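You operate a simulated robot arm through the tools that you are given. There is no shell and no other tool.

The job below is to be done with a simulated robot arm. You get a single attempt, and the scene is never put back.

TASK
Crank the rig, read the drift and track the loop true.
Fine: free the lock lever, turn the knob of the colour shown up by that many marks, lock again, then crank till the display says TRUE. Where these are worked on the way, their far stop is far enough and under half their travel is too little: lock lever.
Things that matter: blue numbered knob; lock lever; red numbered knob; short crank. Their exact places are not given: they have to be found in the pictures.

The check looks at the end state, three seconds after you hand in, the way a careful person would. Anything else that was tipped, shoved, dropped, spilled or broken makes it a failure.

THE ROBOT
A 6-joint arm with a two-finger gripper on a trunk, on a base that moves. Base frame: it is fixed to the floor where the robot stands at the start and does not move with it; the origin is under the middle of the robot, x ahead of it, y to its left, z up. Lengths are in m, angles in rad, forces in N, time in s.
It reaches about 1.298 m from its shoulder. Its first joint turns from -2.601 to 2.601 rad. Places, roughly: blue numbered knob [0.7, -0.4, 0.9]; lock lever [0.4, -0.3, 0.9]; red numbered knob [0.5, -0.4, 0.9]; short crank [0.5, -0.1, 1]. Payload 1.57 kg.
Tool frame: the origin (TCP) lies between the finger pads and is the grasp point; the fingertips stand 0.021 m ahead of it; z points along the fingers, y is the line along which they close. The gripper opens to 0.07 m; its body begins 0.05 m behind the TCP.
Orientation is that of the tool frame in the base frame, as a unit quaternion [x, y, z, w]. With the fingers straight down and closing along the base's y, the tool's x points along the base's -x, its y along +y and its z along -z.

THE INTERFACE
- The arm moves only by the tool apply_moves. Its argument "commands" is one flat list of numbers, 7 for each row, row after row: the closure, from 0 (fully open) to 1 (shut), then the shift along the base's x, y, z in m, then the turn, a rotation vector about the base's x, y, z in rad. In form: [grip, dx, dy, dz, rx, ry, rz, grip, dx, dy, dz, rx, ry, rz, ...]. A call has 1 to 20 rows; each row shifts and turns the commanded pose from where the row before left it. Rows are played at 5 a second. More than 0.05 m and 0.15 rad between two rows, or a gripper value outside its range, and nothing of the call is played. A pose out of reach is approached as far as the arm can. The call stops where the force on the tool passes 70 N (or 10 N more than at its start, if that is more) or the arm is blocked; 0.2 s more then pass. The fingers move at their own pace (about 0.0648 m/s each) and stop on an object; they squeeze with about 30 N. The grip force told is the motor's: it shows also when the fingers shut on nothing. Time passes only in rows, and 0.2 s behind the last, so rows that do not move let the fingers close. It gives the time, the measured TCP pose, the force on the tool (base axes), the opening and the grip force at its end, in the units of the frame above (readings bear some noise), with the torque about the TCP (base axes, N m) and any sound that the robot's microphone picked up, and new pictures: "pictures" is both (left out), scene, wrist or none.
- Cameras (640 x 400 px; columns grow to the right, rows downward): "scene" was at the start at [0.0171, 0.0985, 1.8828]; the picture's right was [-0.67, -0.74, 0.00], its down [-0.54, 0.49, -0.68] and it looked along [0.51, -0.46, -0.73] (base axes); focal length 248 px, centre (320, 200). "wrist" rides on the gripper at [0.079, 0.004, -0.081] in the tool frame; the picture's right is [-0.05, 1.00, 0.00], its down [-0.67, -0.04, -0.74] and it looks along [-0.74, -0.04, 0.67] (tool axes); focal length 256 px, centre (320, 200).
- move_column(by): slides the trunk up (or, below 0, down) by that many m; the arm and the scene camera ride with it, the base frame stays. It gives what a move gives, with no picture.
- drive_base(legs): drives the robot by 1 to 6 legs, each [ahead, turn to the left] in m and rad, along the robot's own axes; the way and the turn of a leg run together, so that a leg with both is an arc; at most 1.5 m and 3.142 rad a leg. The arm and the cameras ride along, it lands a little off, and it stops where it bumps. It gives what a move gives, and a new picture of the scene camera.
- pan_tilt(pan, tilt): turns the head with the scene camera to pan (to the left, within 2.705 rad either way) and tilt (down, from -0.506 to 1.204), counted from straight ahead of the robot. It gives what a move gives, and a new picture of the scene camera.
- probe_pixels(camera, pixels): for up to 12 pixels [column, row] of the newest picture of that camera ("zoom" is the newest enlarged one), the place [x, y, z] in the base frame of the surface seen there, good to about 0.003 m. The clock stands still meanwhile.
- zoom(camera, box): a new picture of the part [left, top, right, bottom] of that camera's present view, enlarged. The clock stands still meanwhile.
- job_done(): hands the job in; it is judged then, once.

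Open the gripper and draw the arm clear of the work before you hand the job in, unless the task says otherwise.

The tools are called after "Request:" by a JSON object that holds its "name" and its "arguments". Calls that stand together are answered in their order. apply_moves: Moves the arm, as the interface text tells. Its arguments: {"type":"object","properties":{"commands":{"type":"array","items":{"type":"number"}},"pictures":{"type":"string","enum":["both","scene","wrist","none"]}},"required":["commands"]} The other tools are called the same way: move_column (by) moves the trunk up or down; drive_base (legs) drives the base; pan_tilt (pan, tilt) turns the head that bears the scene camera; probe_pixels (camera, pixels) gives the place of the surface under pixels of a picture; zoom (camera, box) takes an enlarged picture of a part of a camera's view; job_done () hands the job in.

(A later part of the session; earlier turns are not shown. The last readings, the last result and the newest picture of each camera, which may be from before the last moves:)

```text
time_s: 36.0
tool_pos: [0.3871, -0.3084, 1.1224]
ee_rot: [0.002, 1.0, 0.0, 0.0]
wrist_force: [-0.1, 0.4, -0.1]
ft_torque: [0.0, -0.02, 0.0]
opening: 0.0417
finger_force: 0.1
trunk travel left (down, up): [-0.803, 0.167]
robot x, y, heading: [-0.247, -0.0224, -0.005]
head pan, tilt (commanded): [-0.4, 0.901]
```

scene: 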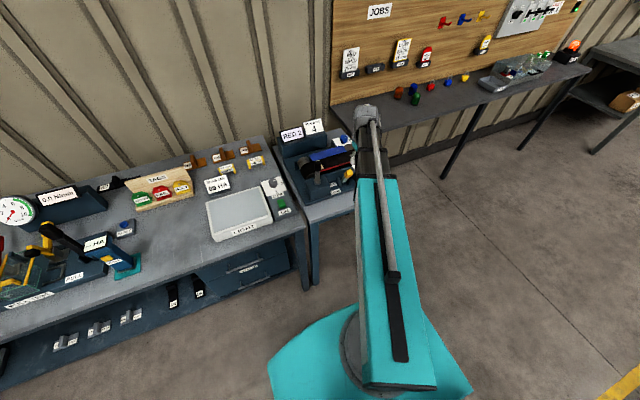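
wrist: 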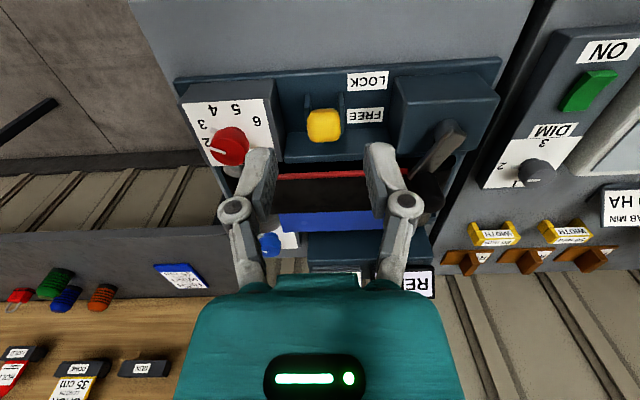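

The lever now stands closer to upright (knob at (323,125)). I zoom and probe to see its exact angle.

Request:
{"name": "zoom", "arguments": {"camera": "wrist", "box": [240, 60, 432, 180]}}

Request:
{"name": "probe_pixels", "arguments": {"camera": "wrist", "pixels": [[323, 115], [323, 125], [323, 135], [310, 125], [337, 125], [323, 107], [323, 103], [335, 100], [323, 140], [310, 97], [365, 80], [365, 115]]}}

```text
3.33 times, centred on (336, 120) of wrist
```

zoom: 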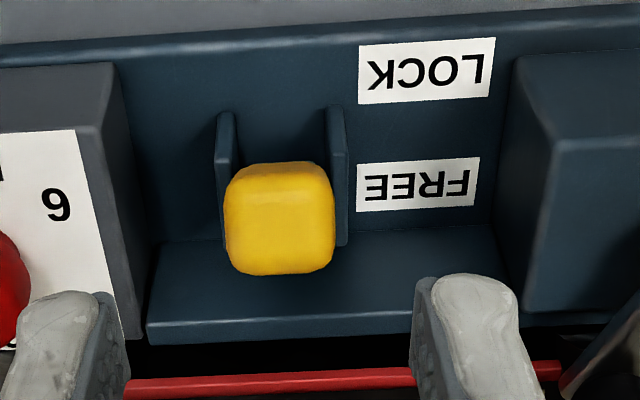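

```text
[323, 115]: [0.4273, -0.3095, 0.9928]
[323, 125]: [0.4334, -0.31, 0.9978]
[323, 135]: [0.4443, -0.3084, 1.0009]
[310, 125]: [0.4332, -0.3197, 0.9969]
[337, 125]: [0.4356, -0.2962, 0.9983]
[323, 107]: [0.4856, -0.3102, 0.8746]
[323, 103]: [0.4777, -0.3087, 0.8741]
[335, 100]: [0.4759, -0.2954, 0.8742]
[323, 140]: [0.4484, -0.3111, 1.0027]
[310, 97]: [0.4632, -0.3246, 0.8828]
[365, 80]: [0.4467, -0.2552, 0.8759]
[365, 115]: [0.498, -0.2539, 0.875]
```

The lever is now ~25° back from vertical (pivot ≈ (0.49,0.886), length 0.124). I close, back to x≈0.372, lower to TCP z≈0.992 (so the palm stays clear), and push +x again.

Request:
{"name": "apply_moves", "arguments": {"commands": [1, -0.015, 0, 0, 0, 0, 0, 1, 0, 0, 0, 0, 0, 0, 1, 0, 0, 0, 0, 0, 0], "pictures": "none"}}

Request:
{"name": "move_column", "arguments": {"by": -0.13}}

Request:
{"name": "apply_moves", "arguments": {"commands": [1, 0.02, 0, 0, 0, 0, 0, 1, 0.02, 0, 0, 0, 0, 0, 1, 0.02, 0, 0, 0, 0, 0, 1, 0.02, 0, 0, 0, 0, 0], "pictures": "wrist"}}

```text
time_s: 36.8
tool_pos: [0.3718, -0.3094, 1.1226]
ee_rot: [0.003, 1.0, 0.0, 0.0]
wrist_force: [0.2, -0.2, -1.1]
ft_torque: [0.06, -0.01, 0.0]
opening: 0.0
finger_force: 28.5
trunk travel left (down, up): [-0.803, 0.167]
robot x, y, heading: [-0.2488, -0.0198, -0.004]
head pan, tilt (commanded): [-0.4, 0.901]
```

```text
time_s: 38.3
tool_pos: [0.3708, -0.3097, 0.991]
ee_rot: [0.003, 1.0, -0.001, 0.0]
wrist_force: [-0.5, -0.6, -0.4]
ft_torque: [0.06, 0.04, -0.01]
opening: 0.0
finger_force: 28.9
trunk travel left (down, up): [-0.673, 0.297]
robot x, y, heading: [-0.2462, -0.0193, -0.011]
head pan, tilt (commanded): [-0.4, 0.901]
```

```text
time_s: 39.3
tool_pos: [0.4537, -0.3085, 0.9915]
ee_rot: [0.003, 1.0, -0.001, 0.0]
wrist_force: [0.9, 0.4, -0.1]
ft_torque: [-0.01, 0.0, 0.02]
opening: 0.0002
finger_force: 28.7
trunk travel left (down, up): [-0.673, 0.297]
robot x, y, heading: [-0.2465, -0.0155, -0.008]
head pan, tilt (commanded): [-0.4, 0.901]
```

wrist: 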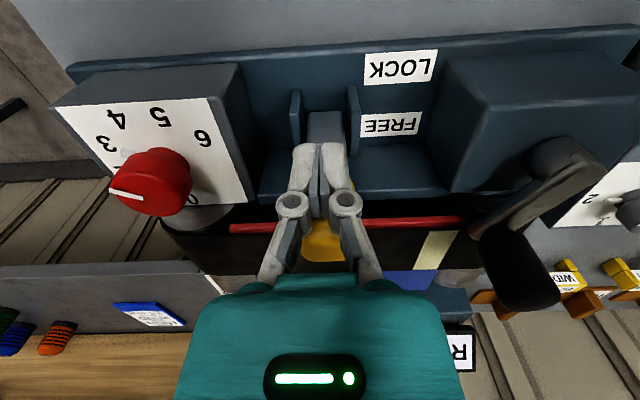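

The lever is moving with little force and now leans forward. I continue pushing +x to find its far stop.

Request:
{"name": "apply_moves", "arguments": {"commands": [1, 0.015, 0, 0, 0, 0, 0, 1, 0.015, 0, 0, 0, 0, 0, 1, 0.015, 0, 0, 0, 0, 0], "pictures": "wrist"}}

```text
time_s: 39.9
tool_pos: [0.4609, -0.3094, 0.9922]
ee_rot: [0.004, 1.0, 0.001, -0.013]
wrist_force: [-24.9, -1.8, -4.4]
ft_torque: [-0.3, -0.32, 0.02]
opening: 0.0061
finger_force: 28.8
trunk travel left (down, up): [-0.673, 0.297]
robot x, y, heading: [-0.2457, -0.0189, -0.009]
head pan, tilt (commanded): [-0.4, 0.901]
stopped in row 2: the force on the tool passed its limit at 82 N (the readings are from after the stop); the commanded pose is now the measured one
```

wrist: 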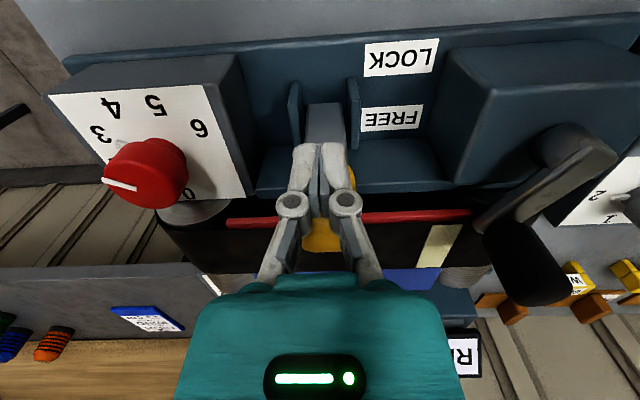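

The push hit a hard stop at 82 N with the TCP at x=0.461. I back off and raise to look at whether the lever is at its far stop.

Request:
{"name": "apply_moves", "arguments": {"commands": [1, -0.02, 0, 0, 0, 0, 0, 1, -0.03, 0, 0, 0, 0, 0, 1, -0.03, 0, 0, 0, 0, 0], "pictures": "none"}}

Request:
{"name": "move_column", "arguments": {"by": 0.13}}

Request:
{"name": "apply_moves", "arguments": {"commands": [0, 0.01, 0, 0, 0, 0, 0, 0, 0, 0, 0, 0, 0, 0], "pictures": "both"}}

Request:
{"name": "zoom", "arguments": {"camera": "wrist", "box": [240, 60, 432, 180]}}

```text
time_s: 40.7
tool_pos: [0.3839, -0.3096, 0.9915]
ee_rot: [0.003, 1.0, 0.0, -0.012]
wrist_force: [-1.4, -0.4, -0.3]
ft_torque: [-0.01, 0.04, 0.02]
opening: 0.0001
finger_force: 29.0
trunk travel left (down, up): [-0.673, 0.297]
robot x, y, heading: [-0.2447, -0.0173, -0.011]
head pan, tilt (commanded): [-0.4, 0.901]
```

```text
time_s: 42.3
tool_pos: [0.3842, -0.3107, 1.1217]
ee_rot: [0.004, 1.0, 0.0, -0.011]
wrist_force: [0.4, 0.4, -0.6]
ft_torque: [-0.01, 0.01, -0.01]
opening: 0.0
finger_force: 28.5
trunk travel left (down, up): [-0.803, 0.167]
robot x, y, heading: [-0.2517, -0.0196, -0.002]
head pan, tilt (commanded): [-0.4, 0.901]
```

```text
time_s: 42.9
tool_pos: [0.3943, -0.3105, 1.1226]
ee_rot: [0.003, 1.0, 0.001, -0.011]
wrist_force: [0.1, -0.3, -0.2]
ft_torque: [0.0, -0.01, 0.01]
opening: 0.0649
finger_force: 0.1
trunk travel left (down, up): [-0.803, 0.167]
robot x, y, heading: [-0.2478, -0.0187, -0.015]
head pan, tilt (commanded): [-0.4, 0.901]
```

scene: 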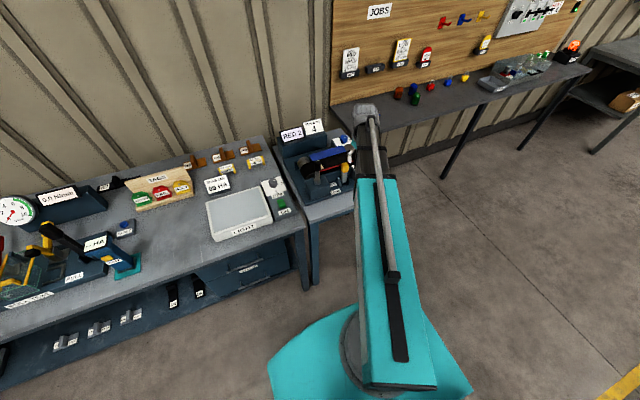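
wrist: 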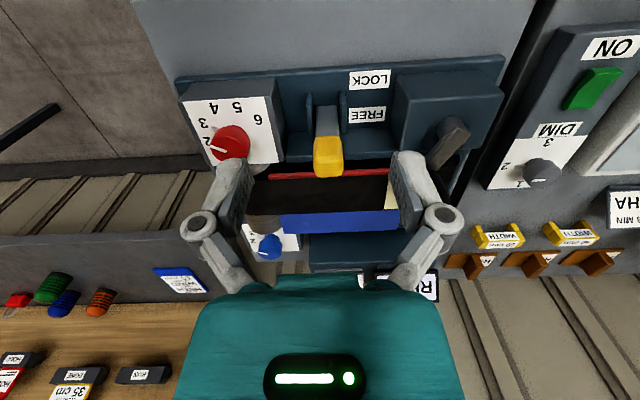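

```text
3.33 times, centred on (336, 120) of wrist
```

zoom: 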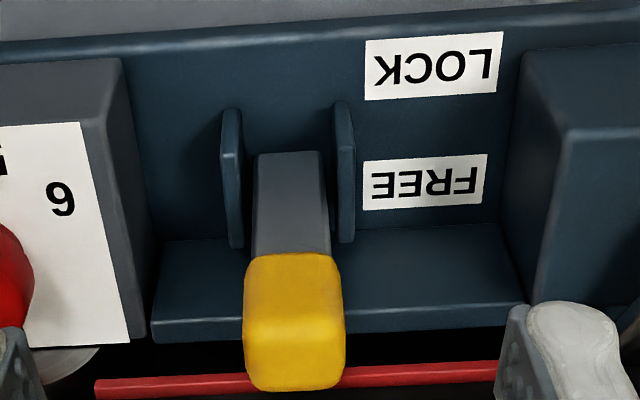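

The lever is now upright/forward. I probe its faces to get its angle.

Request:
{"name": "probe_pixels", "arguments": {"camera": "wrist", "pixels": [[328, 140], [328, 148], [328, 155], [328, 165], [328, 172], [316, 160], [340, 160], [326, 110], [326, 130], [300, 172], [360, 170], [325, 120]]}}

```text
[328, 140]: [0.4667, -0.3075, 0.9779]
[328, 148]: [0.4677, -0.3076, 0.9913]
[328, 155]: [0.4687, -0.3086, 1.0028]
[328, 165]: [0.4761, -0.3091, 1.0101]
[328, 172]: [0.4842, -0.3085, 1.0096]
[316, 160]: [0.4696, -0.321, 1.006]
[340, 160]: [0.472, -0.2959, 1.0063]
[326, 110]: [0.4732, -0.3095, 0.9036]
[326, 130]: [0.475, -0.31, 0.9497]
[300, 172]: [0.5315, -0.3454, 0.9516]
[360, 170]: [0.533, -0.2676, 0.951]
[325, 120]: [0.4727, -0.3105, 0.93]
```

The lever is upright (stick face x≈0.474 all along, top z 1.01) and hit a hard stop there next to FREE. Next I go above the red knob (0.489,-0.4225), correcting the small tilt and pre-yawing +0.7 rad so the 80° clockwise turn ends at -40°.

Request:
{"name": "apply_moves", "arguments": {"commands": [0, 0.019, -0.0224, 0, 0, -0.022, 0, 0, 0.019, -0.0224, 0, 0, 0, 0.14, 0, 0.019, -0.0224, 0, 0, 0, 0.14, 0, 0.019, -0.0224, 0, 0, 0, 0.14, 0, 0.019, -0.0224, 0, 0, 0, 0.14, 0, 0, 0, 0, 0, 0, 0.14, 0, 0, 0, 0, 0, 0, 0], "pictures": "both"}}

```text
time_s: 44.5
tool_pos: [0.4903, -0.4231, 1.1211]
ee_rot: [-0.34, 0.94, -0.001, -0.001]
wrist_force: [-0.2, -0.1, -0.4]
ft_torque: [0.02, -0.03, -0.02]
opening: 0.0703
finger_force: 0.1
trunk travel left (down, up): [-0.803, 0.167]
robot x, y, heading: [-0.2535, -0.0176, -0.011]
head pan, tilt (commanded): [-0.4, 0.901]
```

scene: 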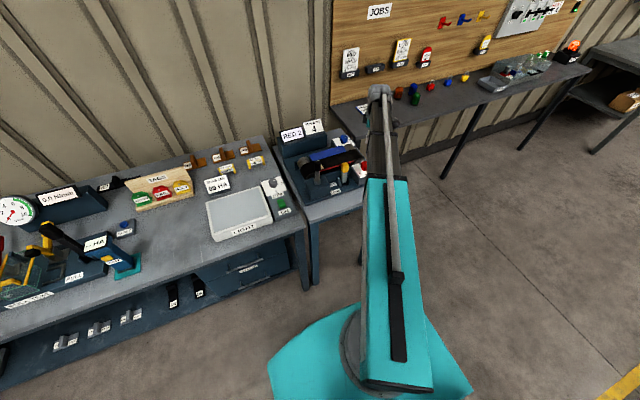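
wrist: 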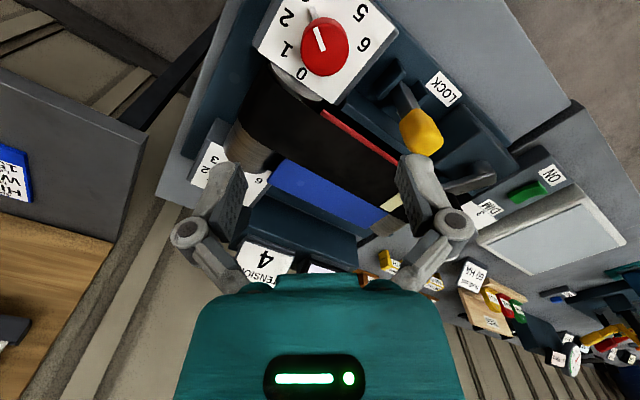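

The red knob appears at (325,45) in the wrist view. I zoom and probe it for precise centring.

Request:
{"name": "zoom", "arguments": {"camera": "wrist", "box": [245, 0, 405, 100]}}

Request:
{"name": "probe_pixels", "arguments": {"camera": "wrist", "pixels": [[325, 48], [325, 60], [325, 35], [310, 45], [340, 45], [318, 30], [314, 20], [325, 70], [304, 50], [345, 50], [300, 88], [245, 150]]}}

```text
4.00 times, centred on (325, 50) of wrist
```

zoom: 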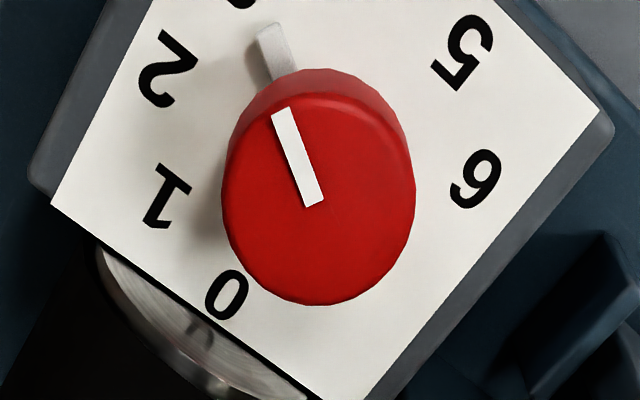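

```text
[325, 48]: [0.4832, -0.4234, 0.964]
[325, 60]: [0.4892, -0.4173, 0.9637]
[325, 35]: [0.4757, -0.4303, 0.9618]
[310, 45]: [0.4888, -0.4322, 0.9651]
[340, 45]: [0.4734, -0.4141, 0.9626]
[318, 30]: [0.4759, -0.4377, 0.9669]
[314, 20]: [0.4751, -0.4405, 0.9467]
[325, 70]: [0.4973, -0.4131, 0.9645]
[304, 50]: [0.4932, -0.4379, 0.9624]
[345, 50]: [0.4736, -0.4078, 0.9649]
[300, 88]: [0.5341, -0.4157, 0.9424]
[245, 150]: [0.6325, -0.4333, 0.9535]
```

The knob has a pointer nose at 3 (angle ≈ -118°) and its centre seems near (0.485,-0.423). I shift -0.005 in x and lower the trunk 0.06 for a closer look.

Request:
{"name": "apply_moves", "arguments": {"commands": [0, -0.005, 0, 0, 0, 0, 0], "pictures": "none"}}

Request:
{"name": "move_column", "arguments": {"by": -0.06}}

Request:
{"name": "apply_moves", "arguments": {"commands": [0, 0, 0, 0, 0, 0, 0], "pictures": "wrist"}}

Request:
{"name": "zoom", "arguments": {"camera": "wrist", "box": [224, 40, 416, 160]}}

```text
time_s: 44.9
tool_pos: [0.4841, -0.4242, 1.1237]
ee_rot: [-0.34, 0.94, 0.0, -0.001]
wrist_force: [0.5, 0.5, -0.2]
ft_torque: [0.02, 0.04, -0.02]
opening: 0.0702
finger_force: 0.0
trunk travel left (down, up): [-0.803, 0.167]
robot x, y, heading: [-0.25, -0.0196, -0.008]
head pan, tilt (commanded): [-0.4, 0.901]
```

```text
time_s: 45.9
tool_pos: [0.4839, -0.4238, 1.0618]
ee_rot: [-0.339, 0.941, 0.0, -0.001]
wrist_force: [-0.3, 0.2, 0.2]
ft_torque: [0.0, 0.03, 0.02]
opening: 0.0702
finger_force: 0.0
trunk travel left (down, up): [-0.743, 0.227]
robot x, y, heading: [-0.2478, -0.0176, -0.013]
head pan, tilt (commanded): [-0.4, 0.901]
```

```text
time_s: 46.3
tool_pos: [0.4841, -0.4233, 1.0618]
ee_rot: [-0.339, 0.941, -0.001, -0.001]
wrist_force: [-0.1, 0.4, -0.3]
ft_torque: [0.02, -0.01, 0.02]
opening: 0.0699
finger_force: 0.1
trunk travel left (down, up): [-0.743, 0.227]
robot x, y, heading: [-0.2493, -0.0154, -0.013]
head pan, tilt (commanded): [-0.4, 0.901]
```

wrist: 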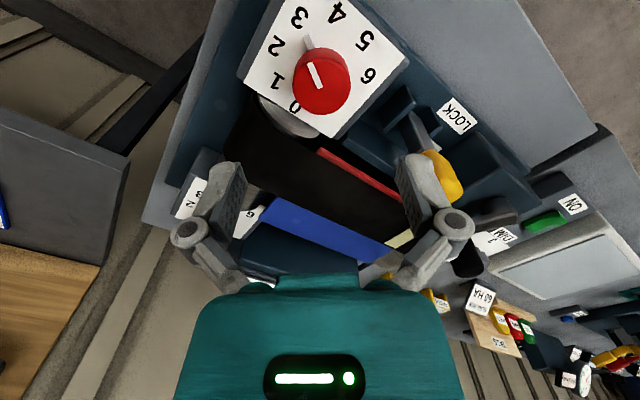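

```text
3.33 times, centred on (320, 100) of wrist
```

zoom: 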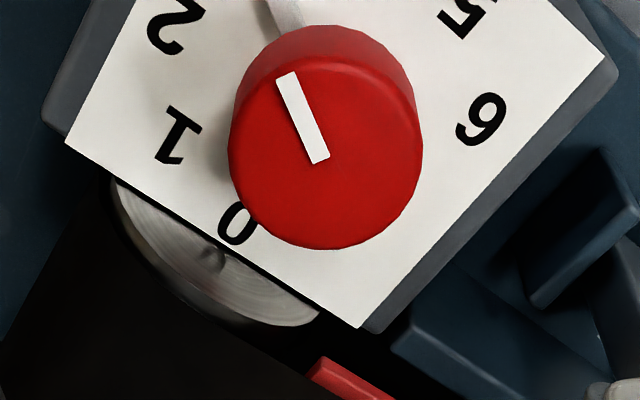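

The knob (Ø≈0.04) is now centred under the TCP axis ((321,86) vs expected (320,87)). I lower 0.10 so the TCP is at z≈0.962 and close on the knob.

Request:
{"name": "move_column", "arguments": {"by": -0.1}}

Request:
{"name": "apply_moves", "arguments": {"commands": [0.3, 0, 0, 0, 0, 0, 0, 0.6, 0, 0, 0, 0, 0, 0, 1, 0, 0, 0, 0, 0, 0, 1, 0, 0, 0, 0, 0, 0], "pictures": "wrist"}}

```text
time_s: 47.6
tool_pos: [0.4839, -0.4244, 0.9621]
ee_rot: [-0.34, 0.94, -0.001, -0.001]
wrist_force: [0.3, 0.2, 0.5]
ft_torque: [0.01, -0.01, -0.01]
opening: 0.0701
finger_force: 0.1
trunk travel left (down, up): [-0.643, 0.327]
robot x, y, heading: [-0.247, -0.0178, -0.014]
head pan, tilt (commanded): [-0.4, 0.901]
```

```text
time_s: 48.6
tool_pos: [0.4836, -0.4225, 0.962]
ee_rot: [-0.34, 0.94, 0.001, -0.002]
wrist_force: [-4.7, 6.0, -2.5]
ft_torque: [0.28, 0.17, 0.04]
opening: 0.0413
finger_force: 32.1
trunk travel left (down, up): [-0.643, 0.327]
robot x, y, heading: [-0.248, -0.0193, -0.011]
head pan, tilt (commanded): [-0.4, 0.901]
```

wrist: 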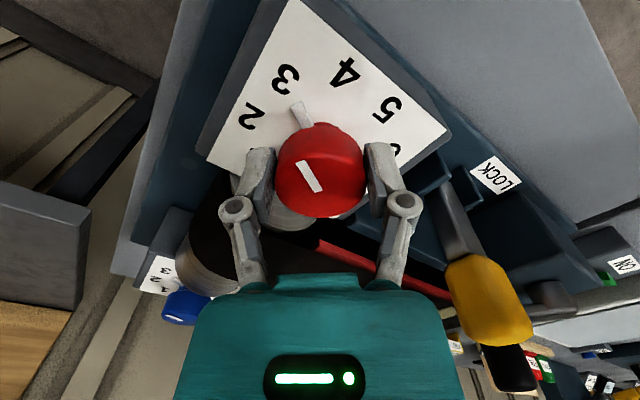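

The knob is gripped (0.0413), nose at 3. I start turning clockwise (negative rz) by 0.3 rad and check the torque.

Request:
{"name": "apply_moves", "arguments": {"commands": [1, 0, 0, 0, 0, 0, -0.1, 1, 0, 0, 0, 0, 0, -0.1, 1, 0, 0, 0, 0, 0, -0.1], "pictures": "wrist"}}

```text
time_s: 49.5
tool_pos: [0.4836, -0.4219, 0.9612]
ee_rot: [-0.193, 0.981, 0.0, -0.001]
wrist_force: [-10.9, 11.7, -9.1]
ft_torque: [0.31, -0.2, 0.05]
opening: 0.0409
finger_force: 32.0
trunk travel left (down, up): [-0.643, 0.327]
robot x, y, heading: [-0.2474, -0.0193, -0.012]
head pan, tilt (commanded): [-0.4, 0.901]
```

wrist: 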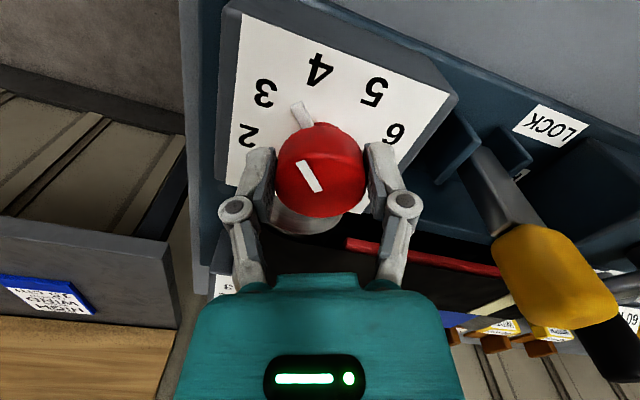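

The knob turns freely with the gripper (nose now between 3 and 4). I continue clockwise by 1.096 rad to complete two marks.

Request:
{"name": "apply_moves", "arguments": {"commands": [1, 0, 0, 0, 0, 0, -0.137, 1, 0, 0, 0, 0, 0, -0.137, 1, 0, 0, 0, 0, 0, -0.137, 1, 0, 0, 0, 0, 0, -0.137, 1, 0, 0, 0, 0, 0, -0.137, 1, 0, 0, 0, 0, 0, -0.137, 1, 0, 0, 0, 0, 0, -0.137, 1, 0, 0, 0, 0, 0, -0.137, 1, 0, 0, 0, 0, 0, 0], "pictures": "both"}}

Request:
{"name": "zoom", "arguments": {"camera": "wrist", "box": [200, 30, 456, 190]}}

```text
time_s: 51.5
tool_pos: [0.4853, -0.4201, 0.9616]
ee_rot: [0.346, 0.938, 0.002, -0.002]
wrist_force: [-2.5, 29.4, -8.0]
ft_torque: [0.6, 0.6, 0.06]
opening: 0.0407
finger_force: 31.6
trunk travel left (down, up): [-0.643, 0.327]
robot x, y, heading: [-0.2486, -0.0174, -0.008]
head pan, tilt (commanded): [-0.4, 0.901]
```

scene: 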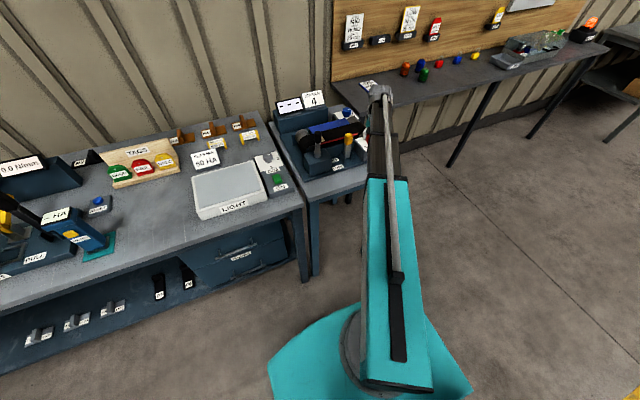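
wrist: 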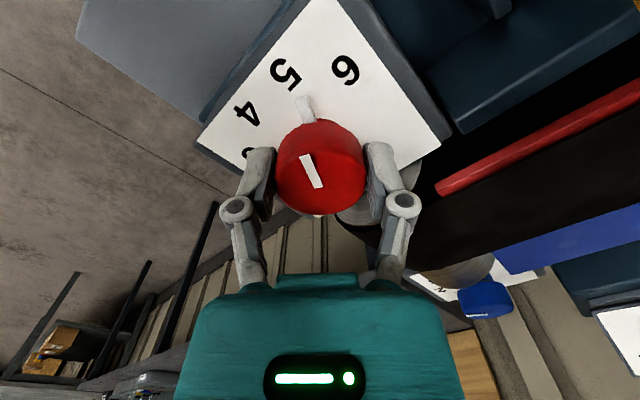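

```text
2.50 times, centred on (328, 110) of wrist
```

zoom: 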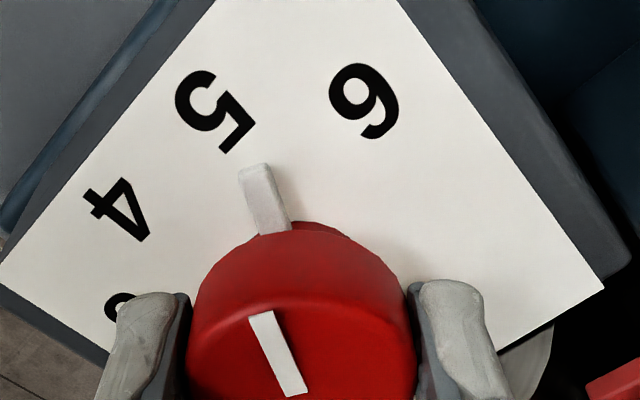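

The display blanked and the nose is near 5 (yaw turned 1.40 rad). I release, raise, and check the pointer against the 5 mark.

Request:
{"name": "apply_moves", "arguments": {"commands": [0.7, 0, 0, 0, 0, 0, 0, 0.4, 0, 0, 0, 0, 0, 0, 0, 0, 0, 0, 0, 0, 0, 0, 0, 0, 0, 0, 0, 0], "pictures": "none"}}

Request:
{"name": "move_column", "arguments": {"by": 0.14}}

Request:
{"name": "apply_moves", "arguments": {"commands": [0, 0, 0, 0, 0, 0, 0], "pictures": "both"}}

Request:
{"name": "zoom", "arguments": {"camera": "wrist", "box": [224, 0, 416, 120]}}

```text
time_s: 52.5
tool_pos: [0.484, -0.424, 0.9624]
ee_rot: [0.344, 0.939, 0.0, 0.0]
wrist_force: [-0.1, 0.2, 0.8]
ft_torque: [0.03, 0.0, 0.01]
opening: 0.0699
finger_force: 0.1
trunk travel left (down, up): [-0.643, 0.327]
robot x, y, heading: [-0.2478, -0.0169, -0.009]
head pan, tilt (commanded): [-0.4, 0.901]
```

```text
time_s: 54.1
tool_pos: [0.4842, -0.4228, 1.1014]
ee_rot: [0.345, 0.939, 0.0, 0.0]
wrist_force: [-0.2, 0.0, 0.2]
ft_torque: [-0.01, -0.02, -0.02]
opening: 0.0701
finger_force: 0.2
trunk travel left (down, up): [-0.783, 0.187]
robot x, y, heading: [-0.2432, -0.0177, -0.014]
head pan, tilt (commanded): [-0.4, 0.901]
```

```text
time_s: 54.5
tool_pos: [0.484, -0.4234, 1.1013]
ee_rot: [0.345, 0.939, 0.0, -0.001]
wrist_force: [-1.5, 0.4, 0.1]
ft_torque: [-0.01, 0.03, -0.02]
opening: 0.0699
finger_force: 0.0
trunk travel left (down, up): [-0.783, 0.187]
robot x, y, heading: [-0.2507, -0.0202, -0.011]
head pan, tilt (commanded): [-0.4, 0.901]
```

scene: 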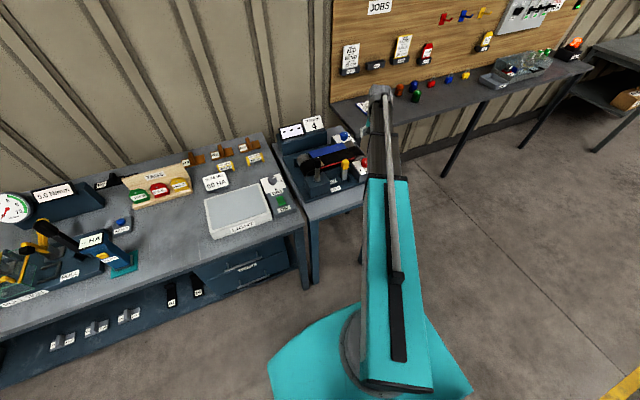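
wrist: 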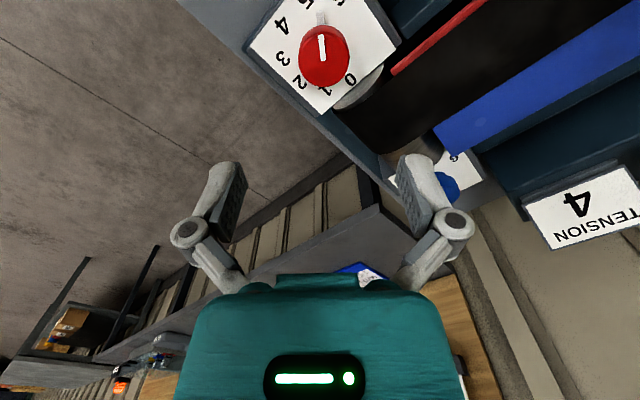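

```text
3.33 times, centred on (320, 60) of wrist
```

zoom: 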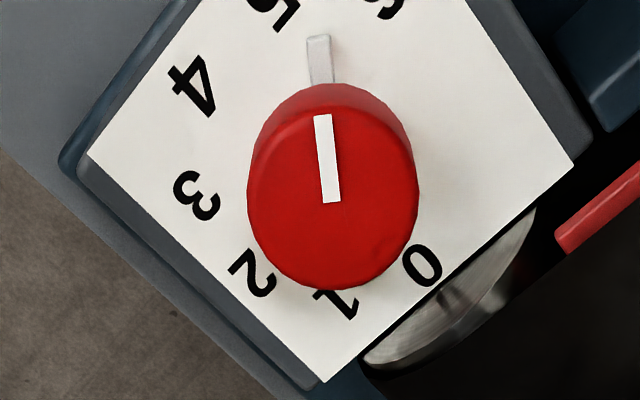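

The nose now seems to sit somewhere between 5 and 6. I probe the nose, knob and digits to measure its angle accurately.

Request:
{"name": "probe_pixels", "arguments": {"camera": "zoom", "pixels": [[318, 45], [320, 65], [322, 80], [328, 200], [322, 120], [275, 12], [385, 8], [195, 85], [197, 195], [253, 272], [337, 303], [420, 265]]}}

Request:
{"name": "zoom", "arguments": {"camera": "scene", "box": [320, 130, 384, 170]}}

```text
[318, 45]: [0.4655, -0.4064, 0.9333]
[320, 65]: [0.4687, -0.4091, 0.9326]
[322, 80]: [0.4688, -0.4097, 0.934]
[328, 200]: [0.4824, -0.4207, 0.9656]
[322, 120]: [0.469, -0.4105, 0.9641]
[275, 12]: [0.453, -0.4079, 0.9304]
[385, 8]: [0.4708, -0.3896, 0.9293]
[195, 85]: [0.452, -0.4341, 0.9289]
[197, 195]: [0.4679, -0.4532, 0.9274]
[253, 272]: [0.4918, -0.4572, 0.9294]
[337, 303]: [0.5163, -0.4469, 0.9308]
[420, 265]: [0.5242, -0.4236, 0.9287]
```

```text
10.00 times, centred on (352, 150) of scene
```

zoom: 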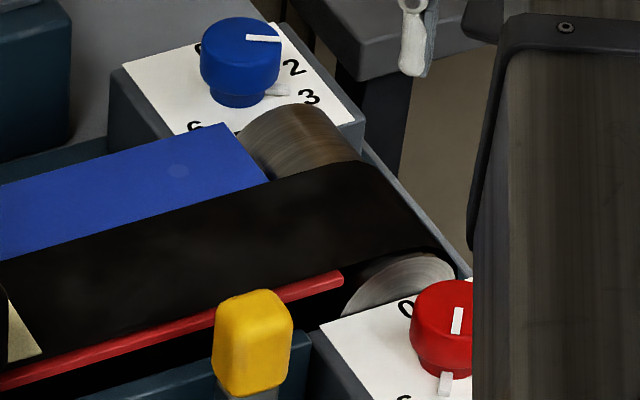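

Measured against the digits in the same picture, the nose went from 2.97 to about 5.43: the gripper axis was ~4 mm off the knob axis (true centre ≈ (0.486,-0.4206)) and rolled the knob on release. I recentre, regrip and will turn it back about 0.3 rad.

Request:
{"name": "apply_moves", "arguments": {"commands": [0, 0.002, 0.0034, 0, 0, 0, 0], "pictures": "none"}}

Request:
{"name": "move_column", "arguments": {"by": -0.14}}

Request:
{"name": "apply_moves", "arguments": {"commands": [0.3, 0, 0, 0, 0, 0, 0, 0.5, 0, 0, 0, 0, 0, 0, 0.7, 0, 0, 0, 0, 0, 0, 1, 0, 0, 0, 0, 0, 0], "pictures": "wrist"}}

```text
time_s: 54.9
tool_pos: [0.4862, -0.4205, 1.1017]
ee_rot: [0.344, 0.939, 0.0, -0.001]
wrist_force: [-0.7, -0.4, -0.2]
ft_torque: [0.02, 0.01, -0.02]
opening: 0.0701
finger_force: 0.1
trunk travel left (down, up): [-0.783, 0.187]
robot x, y, heading: [-0.2464, -0.0184, -0.009]
head pan, tilt (commanded): [-0.4, 0.901]
```

```text
time_s: 56.6
tool_pos: [0.4872, -0.4198, 0.9617]
ee_rot: [0.345, 0.939, -0.001, 0.0]
wrist_force: [-0.7, -0.6, 0.1]
ft_torque: [0.02, 0.02, -0.01]
opening: 0.0699
finger_force: 0.1
trunk travel left (down, up): [-0.643, 0.327]
robot x, y, heading: [-0.2508, -0.017, -0.008]
head pan, tilt (commanded): [-0.4, 0.901]
```

```text
time_s: 57.6
tool_pos: [0.4858, -0.4219, 0.9628]
ee_rot: [0.345, 0.939, 0.0, 0.0]
wrist_force: [-3.9, -7.1, 3.5]
ft_torque: [-0.27, 0.35, -0.02]
opening: 0.0419
finger_force: 31.8
trunk travel left (down, up): [-0.643, 0.327]
robot x, y, heading: [-0.2463, -0.0196, -0.016]
head pan, tilt (commanded): [-0.4, 0.901]
```

wrist: 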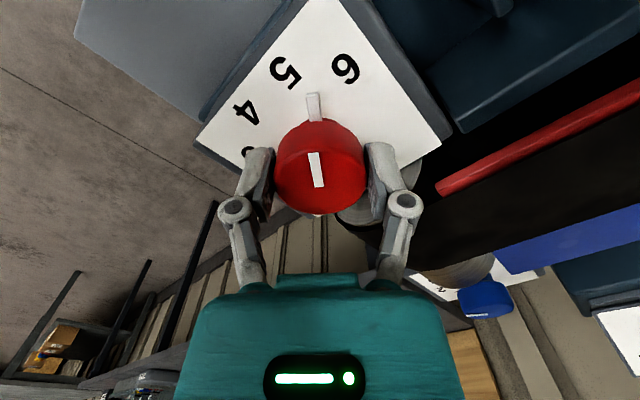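

Gripped with only ~8 N side force. I null it with a 1.5 mm shift and turn counter-clockwise +0.30 rad back toward 5.

Request:
{"name": "apply_moves", "arguments": {"commands": [1, -0.001, -0.0012, 0, 0, 0, 0, 1, 0, 0, 0, 0, 0, 0.1, 1, 0, 0, 0, 0, 0, 0.1, 1, 0, 0, 0, 0, 0, 0.1, 1, 0, 0, 0, 0, 0, 0], "pictures": "wrist"}}

Request:
{"name": "zoom", "arguments": {"camera": "wrist", "box": [200, 30, 456, 190]}}

```text
time_s: 58.8
tool_pos: [0.4863, -0.4214, 0.9616]
ee_rot: [0.2, 0.98, 0.0, 0.0]
wrist_force: [-3.3, 0.4, 1.4]
ft_torque: [0.06, -0.23, 0.0]
opening: 0.0415
finger_force: 32.4
trunk travel left (down, up): [-0.643, 0.327]
robot x, y, heading: [-0.2512, -0.0179, -0.014]
head pan, tilt (commanded): [-0.4, 0.901]
```

wrist: 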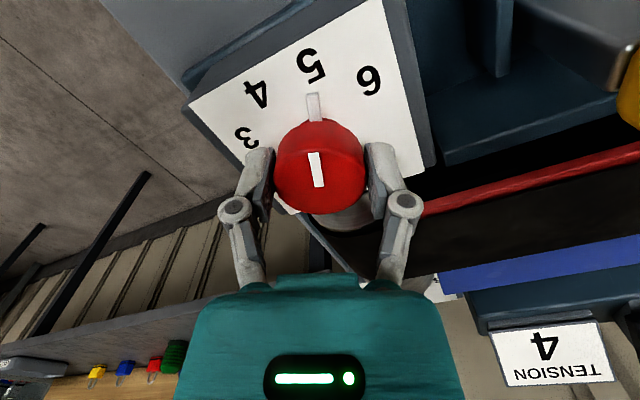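

```text
2.50 times, centred on (328, 110) of wrist
```

zoom: 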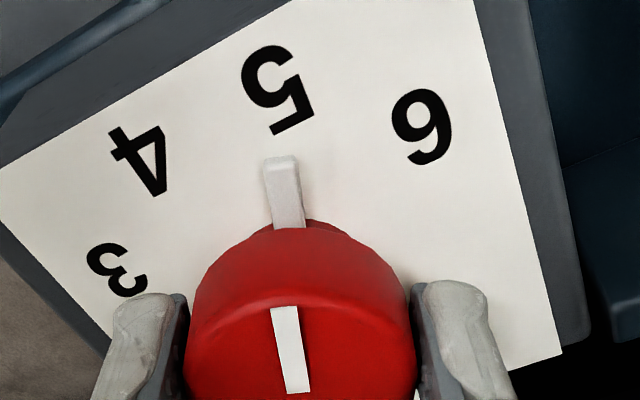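

The nose now lines up with 5, side force only ~3 N. I release gently and raise for a check.

Request:
{"name": "apply_moves", "arguments": {"commands": [0.8, 0, 0, 0, 0, 0, 0, 0.5, 0, 0, 0, 0, 0, 0, 0, 0, 0, 0, 0, 0, 0, 0, 0, 0, 0, 0, 0, 0], "pictures": "none"}}

Request:
{"name": "move_column", "arguments": {"by": 0.14}}

Request:
{"name": "apply_moves", "arguments": {"commands": [0, -0.03, 0, 0, 0, 0, 0, 0, -0.03, 0, 0, 0, 0, 0], "pictures": "wrist"}}

Request:
{"name": "zoom", "arguments": {"camera": "wrist", "box": [224, 0, 416, 120]}}

```text
time_s: 59.8
tool_pos: [0.4863, -0.4204, 0.9625]
ee_rot: [0.2, 0.98, 0.0, 0.0]
wrist_force: [0.8, 0.2, 0.1]
ft_torque: [0.01, 0.0, -0.02]
opening: 0.0699
finger_force: 0.0
trunk travel left (down, up): [-0.643, 0.327]
robot x, y, heading: [-0.2458, -0.0179, -0.005]
head pan, tilt (commanded): [-0.4, 0.901]
```

```text
time_s: 61.5
tool_pos: [0.4853, -0.4202, 1.101]
ee_rot: [0.2, 0.98, 0.0, -0.001]
wrist_force: [-0.5, -0.2, 1.1]
ft_torque: [-0.02, 0.0, -0.04]
opening: 0.07
finger_force: 0.2
trunk travel left (down, up): [-0.783, 0.187]
robot x, y, heading: [-0.2467, -0.0205, -0.008]
head pan, tilt (commanded): [-0.4, 0.901]
```

```text
time_s: 62.1
tool_pos: [0.4235, -0.4213, 1.1023]
ee_rot: [0.2, 0.98, -0.001, 0.0]
wrist_force: [0.7, -0.4, 0.5]
ft_torque: [0.02, -0.01, 0.0]
opening: 0.0702
finger_force: 0.1
trunk travel left (down, up): [-0.783, 0.187]
robot x, y, heading: [-0.2486, -0.0189, -0.012]
head pan, tilt (commanded): [-0.4, 0.901]
```

wrist: 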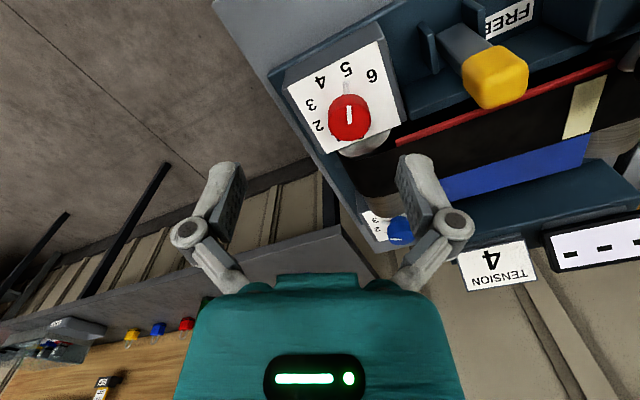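

```text
3.33 times, centred on (320, 60) of wrist
```

zoom: 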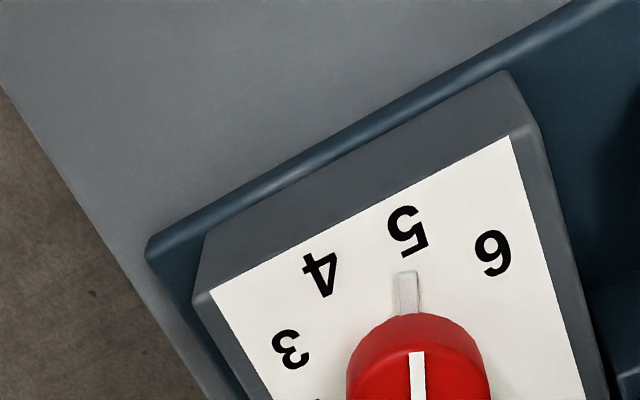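

The nose points at 5 nicely. I take one more zoom with the full dial for certainty.

Request:
{"name": "zoom", "arguments": {"camera": "wrist", "box": [266, 30, 426, 170]}}

Request:
{"name": "probe_pixels", "arguments": {"camera": "wrist", "pixels": [[346, 83], [346, 90], [346, 70], [320, 81], [372, 76], [311, 105], [318, 126], [348, 105], [348, 122], [362, 148], [334, 148], [385, 100]]}}

```text
2.86 times, centred on (346, 100) of wrist
```

zoom: 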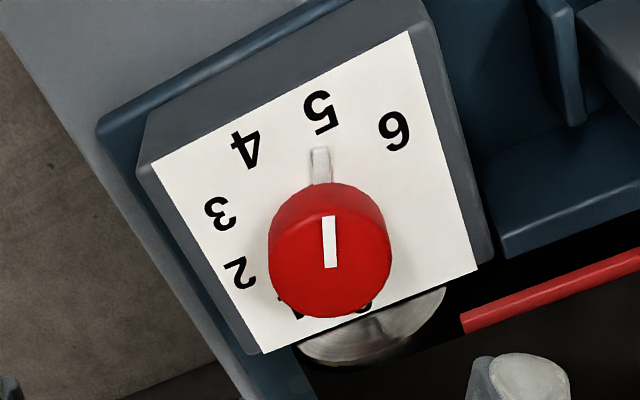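

```text
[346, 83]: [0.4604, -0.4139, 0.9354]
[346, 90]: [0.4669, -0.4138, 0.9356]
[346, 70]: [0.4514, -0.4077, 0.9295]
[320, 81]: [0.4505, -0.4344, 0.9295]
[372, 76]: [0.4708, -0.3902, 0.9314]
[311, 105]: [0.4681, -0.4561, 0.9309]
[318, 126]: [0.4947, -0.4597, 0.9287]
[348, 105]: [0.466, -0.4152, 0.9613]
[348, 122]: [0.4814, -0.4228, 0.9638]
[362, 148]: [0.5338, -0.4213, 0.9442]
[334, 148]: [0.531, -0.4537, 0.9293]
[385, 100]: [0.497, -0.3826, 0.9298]
```

The nose is at 4.98–5.0 by the digit fit, so the red knob is set. Next I re-lock: I go to the +x side of the upright lever, at (0.535,-0.308), with fingers closed and yaw back to 0.

Request:
{"name": "apply_moves", "arguments": {"commands": [0.5, 0.0223, 0.0227, 0, 0, 0, 0.0806, 1, 0.0223, 0.0227, 0, 0, 0, 0.0806, 1, 0.0223, 0.0227, 0, 0, 0, 0.0806, 1, 0.0223, 0.0227, 0, 0, 0, 0.0806, 1, 0.0223, 0.0227, 0, 0, 0, 0.0806, 1, 0, 0, 0, 0, 0, 0], "pictures": "both"}}

```text
time_s: 63.5
tool_pos: [0.538, -0.3084, 1.1019]
ee_rot: [0.0, 1.0, 0.001, -0.001]
wrist_force: [-0.5, -0.6, -0.3]
ft_torque: [0.01, -0.01, -0.01]
opening: 0.0
finger_force: 28.1
trunk travel left (down, up): [-0.783, 0.187]
robot x, y, heading: [-0.2481, -0.0195, -0.014]
head pan, tilt (commanded): [-0.4, 0.901]
```

scene: 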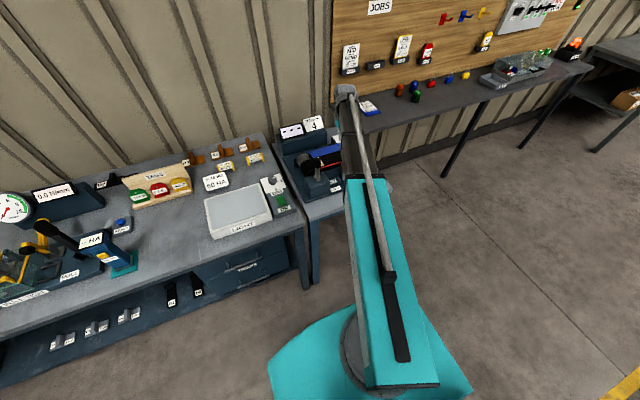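
wrist: 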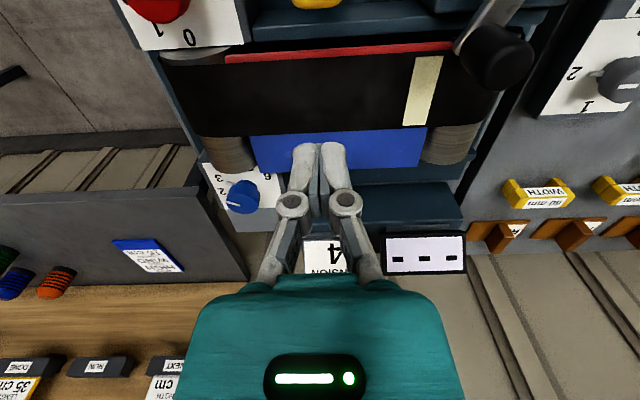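

The lever knob is at the top edge (320,0), i.e. behind (-x of) the fingers. I lower 0.112 to TCP z≈0.99 and push -x.

Request:
{"name": "move_column", "arguments": {"by": -0.112}}

Request:
{"name": "apply_moves", "arguments": {"commands": [1, -0.015, 0, 0, 0, 0, 0, 1, -0.015, 0, 0, 0, 0, 0, 1, -0.015, 0, 0, 0, 0, 0], "pictures": "wrist"}}

```text
time_s: 64.9
tool_pos: [0.5387, -0.3095, 0.9895]
ee_rot: [0.0, 1.0, -0.001, -0.002]
wrist_force: [-0.9, -0.2, 0.5]
ft_torque: [0.0, 0.03, -0.02]
opening: 0.0
finger_force: 28.8
trunk travel left (down, up): [-0.671, 0.299]
robot x, y, heading: [-0.2474, -0.0191, -0.008]
head pan, tilt (commanded): [-0.4, 0.901]
```

```text
time_s: 65.7
tool_pos: [0.4928, -0.3104, 0.9895]
ee_rot: [0.0, 1.0, 0.0, -0.001]
wrist_force: [0.1, -0.2, 1.0]
ft_torque: [-0.02, -0.02, 0.01]
opening: 0.0
finger_force: 28.8
trunk travel left (down, up): [-0.671, 0.299]
robot x, y, heading: [-0.2476, -0.0191, -0.011]
head pan, tilt (commanded): [-0.4, 0.901]
```

wrist: 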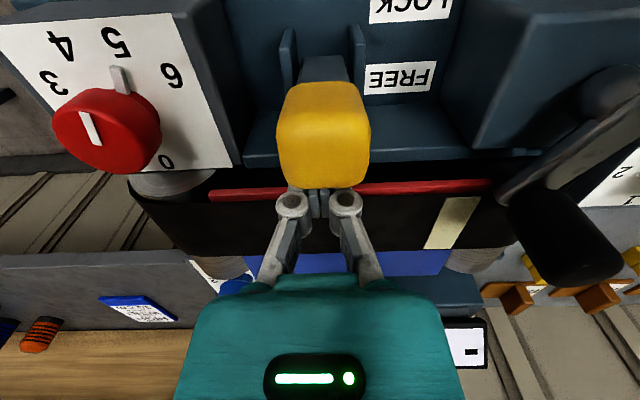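

The lever follows the push with little force. I continue -x until its stop.

Request:
{"name": "apply_moves", "arguments": {"commands": [1, -0.015, 0, 0, 0, 0, 0, 1, -0.015, 0, 0, 0, 0, 0, 1, -0.015, 0, 0, 0, 0, 0, 1, -0.015, 0, 0, 0, 0, 0], "pictures": "wrist"}}

```text
time_s: 66.7
tool_pos: [0.4332, -0.3108, 0.9897]
ee_rot: [0.001, 1.0, 0.0, -0.001]
wrist_force: [-0.4, -0.1, 0.3]
ft_torque: [0.0, 0.0, 0.0]
opening: 0.0
finger_force: 28.9
trunk travel left (down, up): [-0.671, 0.299]
robot x, y, heading: [-0.2483, -0.0166, -0.009]
head pan, tilt (commanded): [-0.4, 0.901]
```

wrist: 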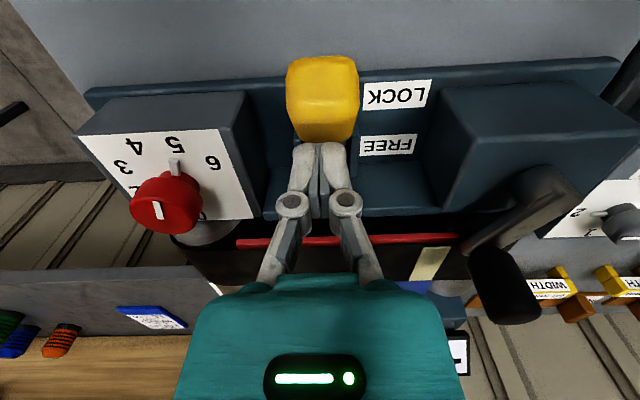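

The lever leans back toward LOCK now, still no reaction force. I continue in smaller steps to reach the stop.

Request:
{"name": "apply_moves", "arguments": {"commands": [1, -0.008, 0, 0, 0, 0, 0, 1, -0.008, 0, 0, 0, 0, 0, 1, -0.008, 0, 0, 0, 0, 0], "pictures": "wrist"}}

Request:
{"name": "probe_pixels", "arguments": {"camera": "wrist", "pixels": [[322, 80], [322, 95], [322, 110], [322, 125], [322, 135], [305, 110], [340, 110]]}}

```text
time_s: 67.5
tool_pos: [0.4248, -0.3095, 0.9898]
ee_rot: [-0.002, 1.0, -0.002, 0.012]
wrist_force: [19.8, 0.0, 30.5]
ft_torque: [0.04, -0.21, 0.05]
opening: 0.0059
finger_force: 28.4
trunk travel left (down, up): [-0.671, 0.299]
robot x, y, heading: [-0.2467, -0.017, -0.009]
head pan, tilt (commanded): [-0.4, 0.901]
stopped in row 3: the force on the tool passed its limit at 76 N (the readings are from after the stop); the commanded pose is now the measured one
```

wrist: 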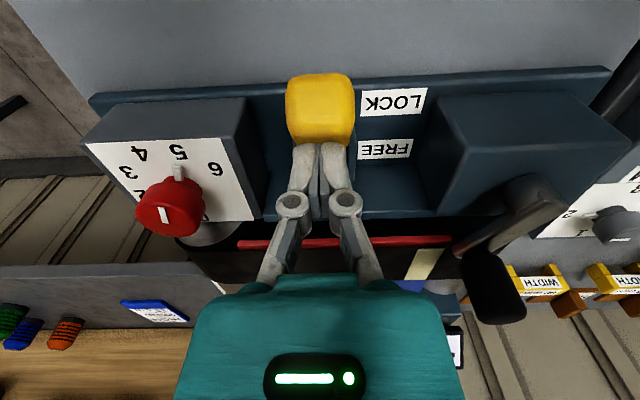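

```text
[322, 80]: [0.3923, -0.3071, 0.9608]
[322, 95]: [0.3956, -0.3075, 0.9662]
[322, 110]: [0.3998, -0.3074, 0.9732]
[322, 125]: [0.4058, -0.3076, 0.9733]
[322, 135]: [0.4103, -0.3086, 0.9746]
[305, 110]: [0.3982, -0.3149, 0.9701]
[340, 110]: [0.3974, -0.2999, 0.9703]
```

The knob end is back at its original LOCK place (0.395–0.41, z 0.961–0.975) and stopped hard at 76 N. I back off, fix the small tilt, raise, and go back above the crank handle at (0.529,-0.192).

Request:
{"name": "apply_moves", "arguments": {"commands": [1, 0.015, 0, 0, 0, 0, 0, 1, 0.01, 0, 0, 0, 0.024, 0], "pictures": "none"}}

Request:
{"name": "move_column", "arguments": {"by": 0.13}}

Request:
{"name": "apply_moves", "arguments": {"commands": [0.5, 0.02, 0.029, 0, 0, 0, 0, 0, 0.02, 0.029, 0, 0, 0, 0, 0, 0.02, 0.029, 0, 0, 0, 0, 0, 0.02, 0.03, 0, 0, 0, 0, 0, 0, 0, 0, 0, 0, 0], "pictures": "both"}}

```text
time_s: 68.1
tool_pos: [0.4465, -0.31, 0.9889]
ee_rot: [-0.001, 1.0, -0.002, -0.004]
wrist_force: [0.1, 0.3, -0.1]
ft_torque: [0.06, 0.0, 0.03]
opening: 0.0001
finger_force: 28.7
trunk travel left (down, up): [-0.671, 0.299]
robot x, y, heading: [-0.2507, -0.0183, -0.007]
head pan, tilt (commanded): [-0.4, 0.901]
```

```text
time_s: 69.7
tool_pos: [0.4461, -0.3093, 1.1194]
ee_rot: [-0.002, 1.0, -0.002, -0.002]
wrist_force: [-0.2, -0.8, 0.5]
ft_torque: [-0.03, 0.0, 0.0]
opening: 0.0001
finger_force: 29.2
trunk travel left (down, up): [-0.801, 0.169]
robot x, y, heading: [-0.2474, -0.0186, -0.012]
head pan, tilt (commanded): [-0.4, 0.901]
```

```text
time_s: 70.9
tool_pos: [0.5258, -0.1919, 1.1204]
ee_rot: [-0.001, 1.0, -0.002, -0.002]
wrist_force: [-0.2, 0.0, 0.2]
ft_torque: [0.0, 0.02, -0.02]
opening: 0.07
finger_force: 0.1
trunk travel left (down, up): [-0.801, 0.169]
robot x, y, heading: [-0.2497, -0.0164, -0.01]
head pan, tilt (commanded): [-0.4, 0.901]
```

scene: 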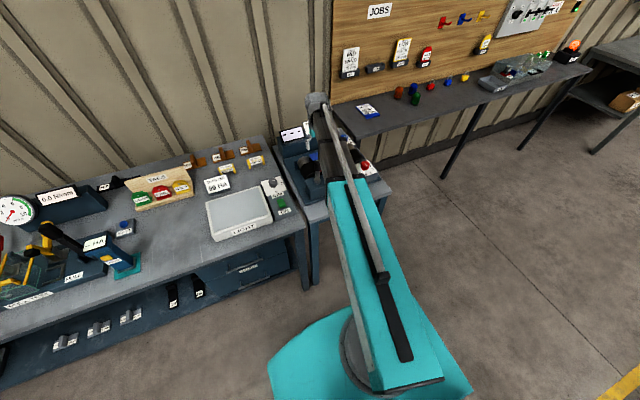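
wrist: 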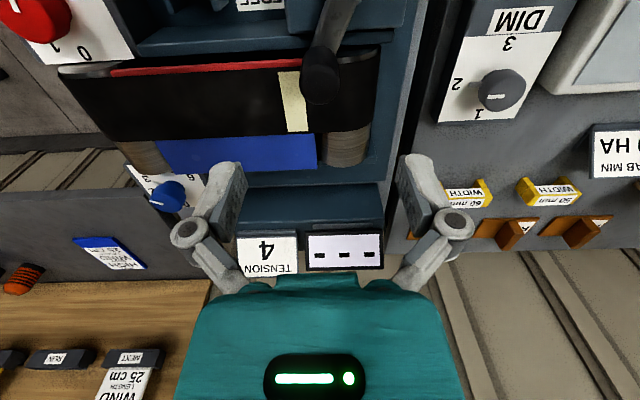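

Display still dashes; the handle is at (320,78), under the TCP. I shift +0.003 in x, lower 0.117 and grip the handle.

Request:
{"name": "apply_moves", "arguments": {"commands": [0, 0.003, 0, 0, 0, 0, 0], "pictures": "none"}}

Request:
{"name": "move_column", "arguments": {"by": -0.117}}

Request:
{"name": "apply_moves", "arguments": {"commands": [0.3, 0, 0, 0, 0, 0, 0, 0.6, 0, 0, 0, 0, 0, 0, 1, 0, 0, 0, 0, 0, 0, 1, 0, 0, 0, 0, 0, 0], "pictures": "wrist"}}

```text
time_s: 71.3
tool_pos: [0.5282, -0.192, 1.1185]
ee_rot: [-0.001, 1.0, -0.002, -0.003]
wrist_force: [-0.6, -0.3, -0.4]
ft_torque: [-0.03, 0.0, 0.01]
opening: 0.0702
finger_force: 0.1
trunk travel left (down, up): [-0.801, 0.169]
robot x, y, heading: [-0.2474, -0.0201, -0.009]
head pan, tilt (commanded): [-0.4, 0.901]
```

```text
time_s: 72.7
tool_pos: [0.5312, -0.1917, 1.0016]
ee_rot: [-0.001, 1.0, -0.001, -0.002]
wrist_force: [-0.1, 0.1, -0.2]
ft_torque: [0.0, 0.01, 0.02]
opening: 0.07
finger_force: 0.1
trunk travel left (down, up): [-0.684, 0.286]
robot x, y, heading: [-0.2515, -0.0218, -0.009]
head pan, tilt (commanded): [-0.4, 0.901]
```

```text
time_s: 73.7
tool_pos: [0.5299, -0.1919, 1.0031]
ee_rot: [0.0, 1.0, -0.002, -0.002]
wrist_force: [1.9, -0.9, 1.6]
ft_torque: [-0.08, -0.19, 0.04]
opening: 0.0296
finger_force: 32.1
trunk travel left (down, up): [-0.684, 0.286]
robot x, y, heading: [-0.2483, -0.0177, -0.01]
head pan, tilt (commanded): [-0.4, 0.901]
```

wrist: 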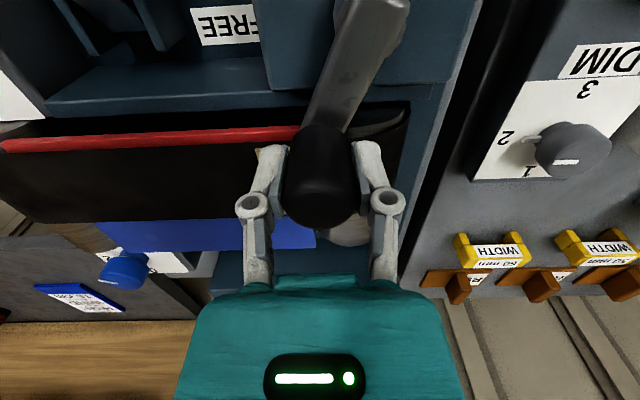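

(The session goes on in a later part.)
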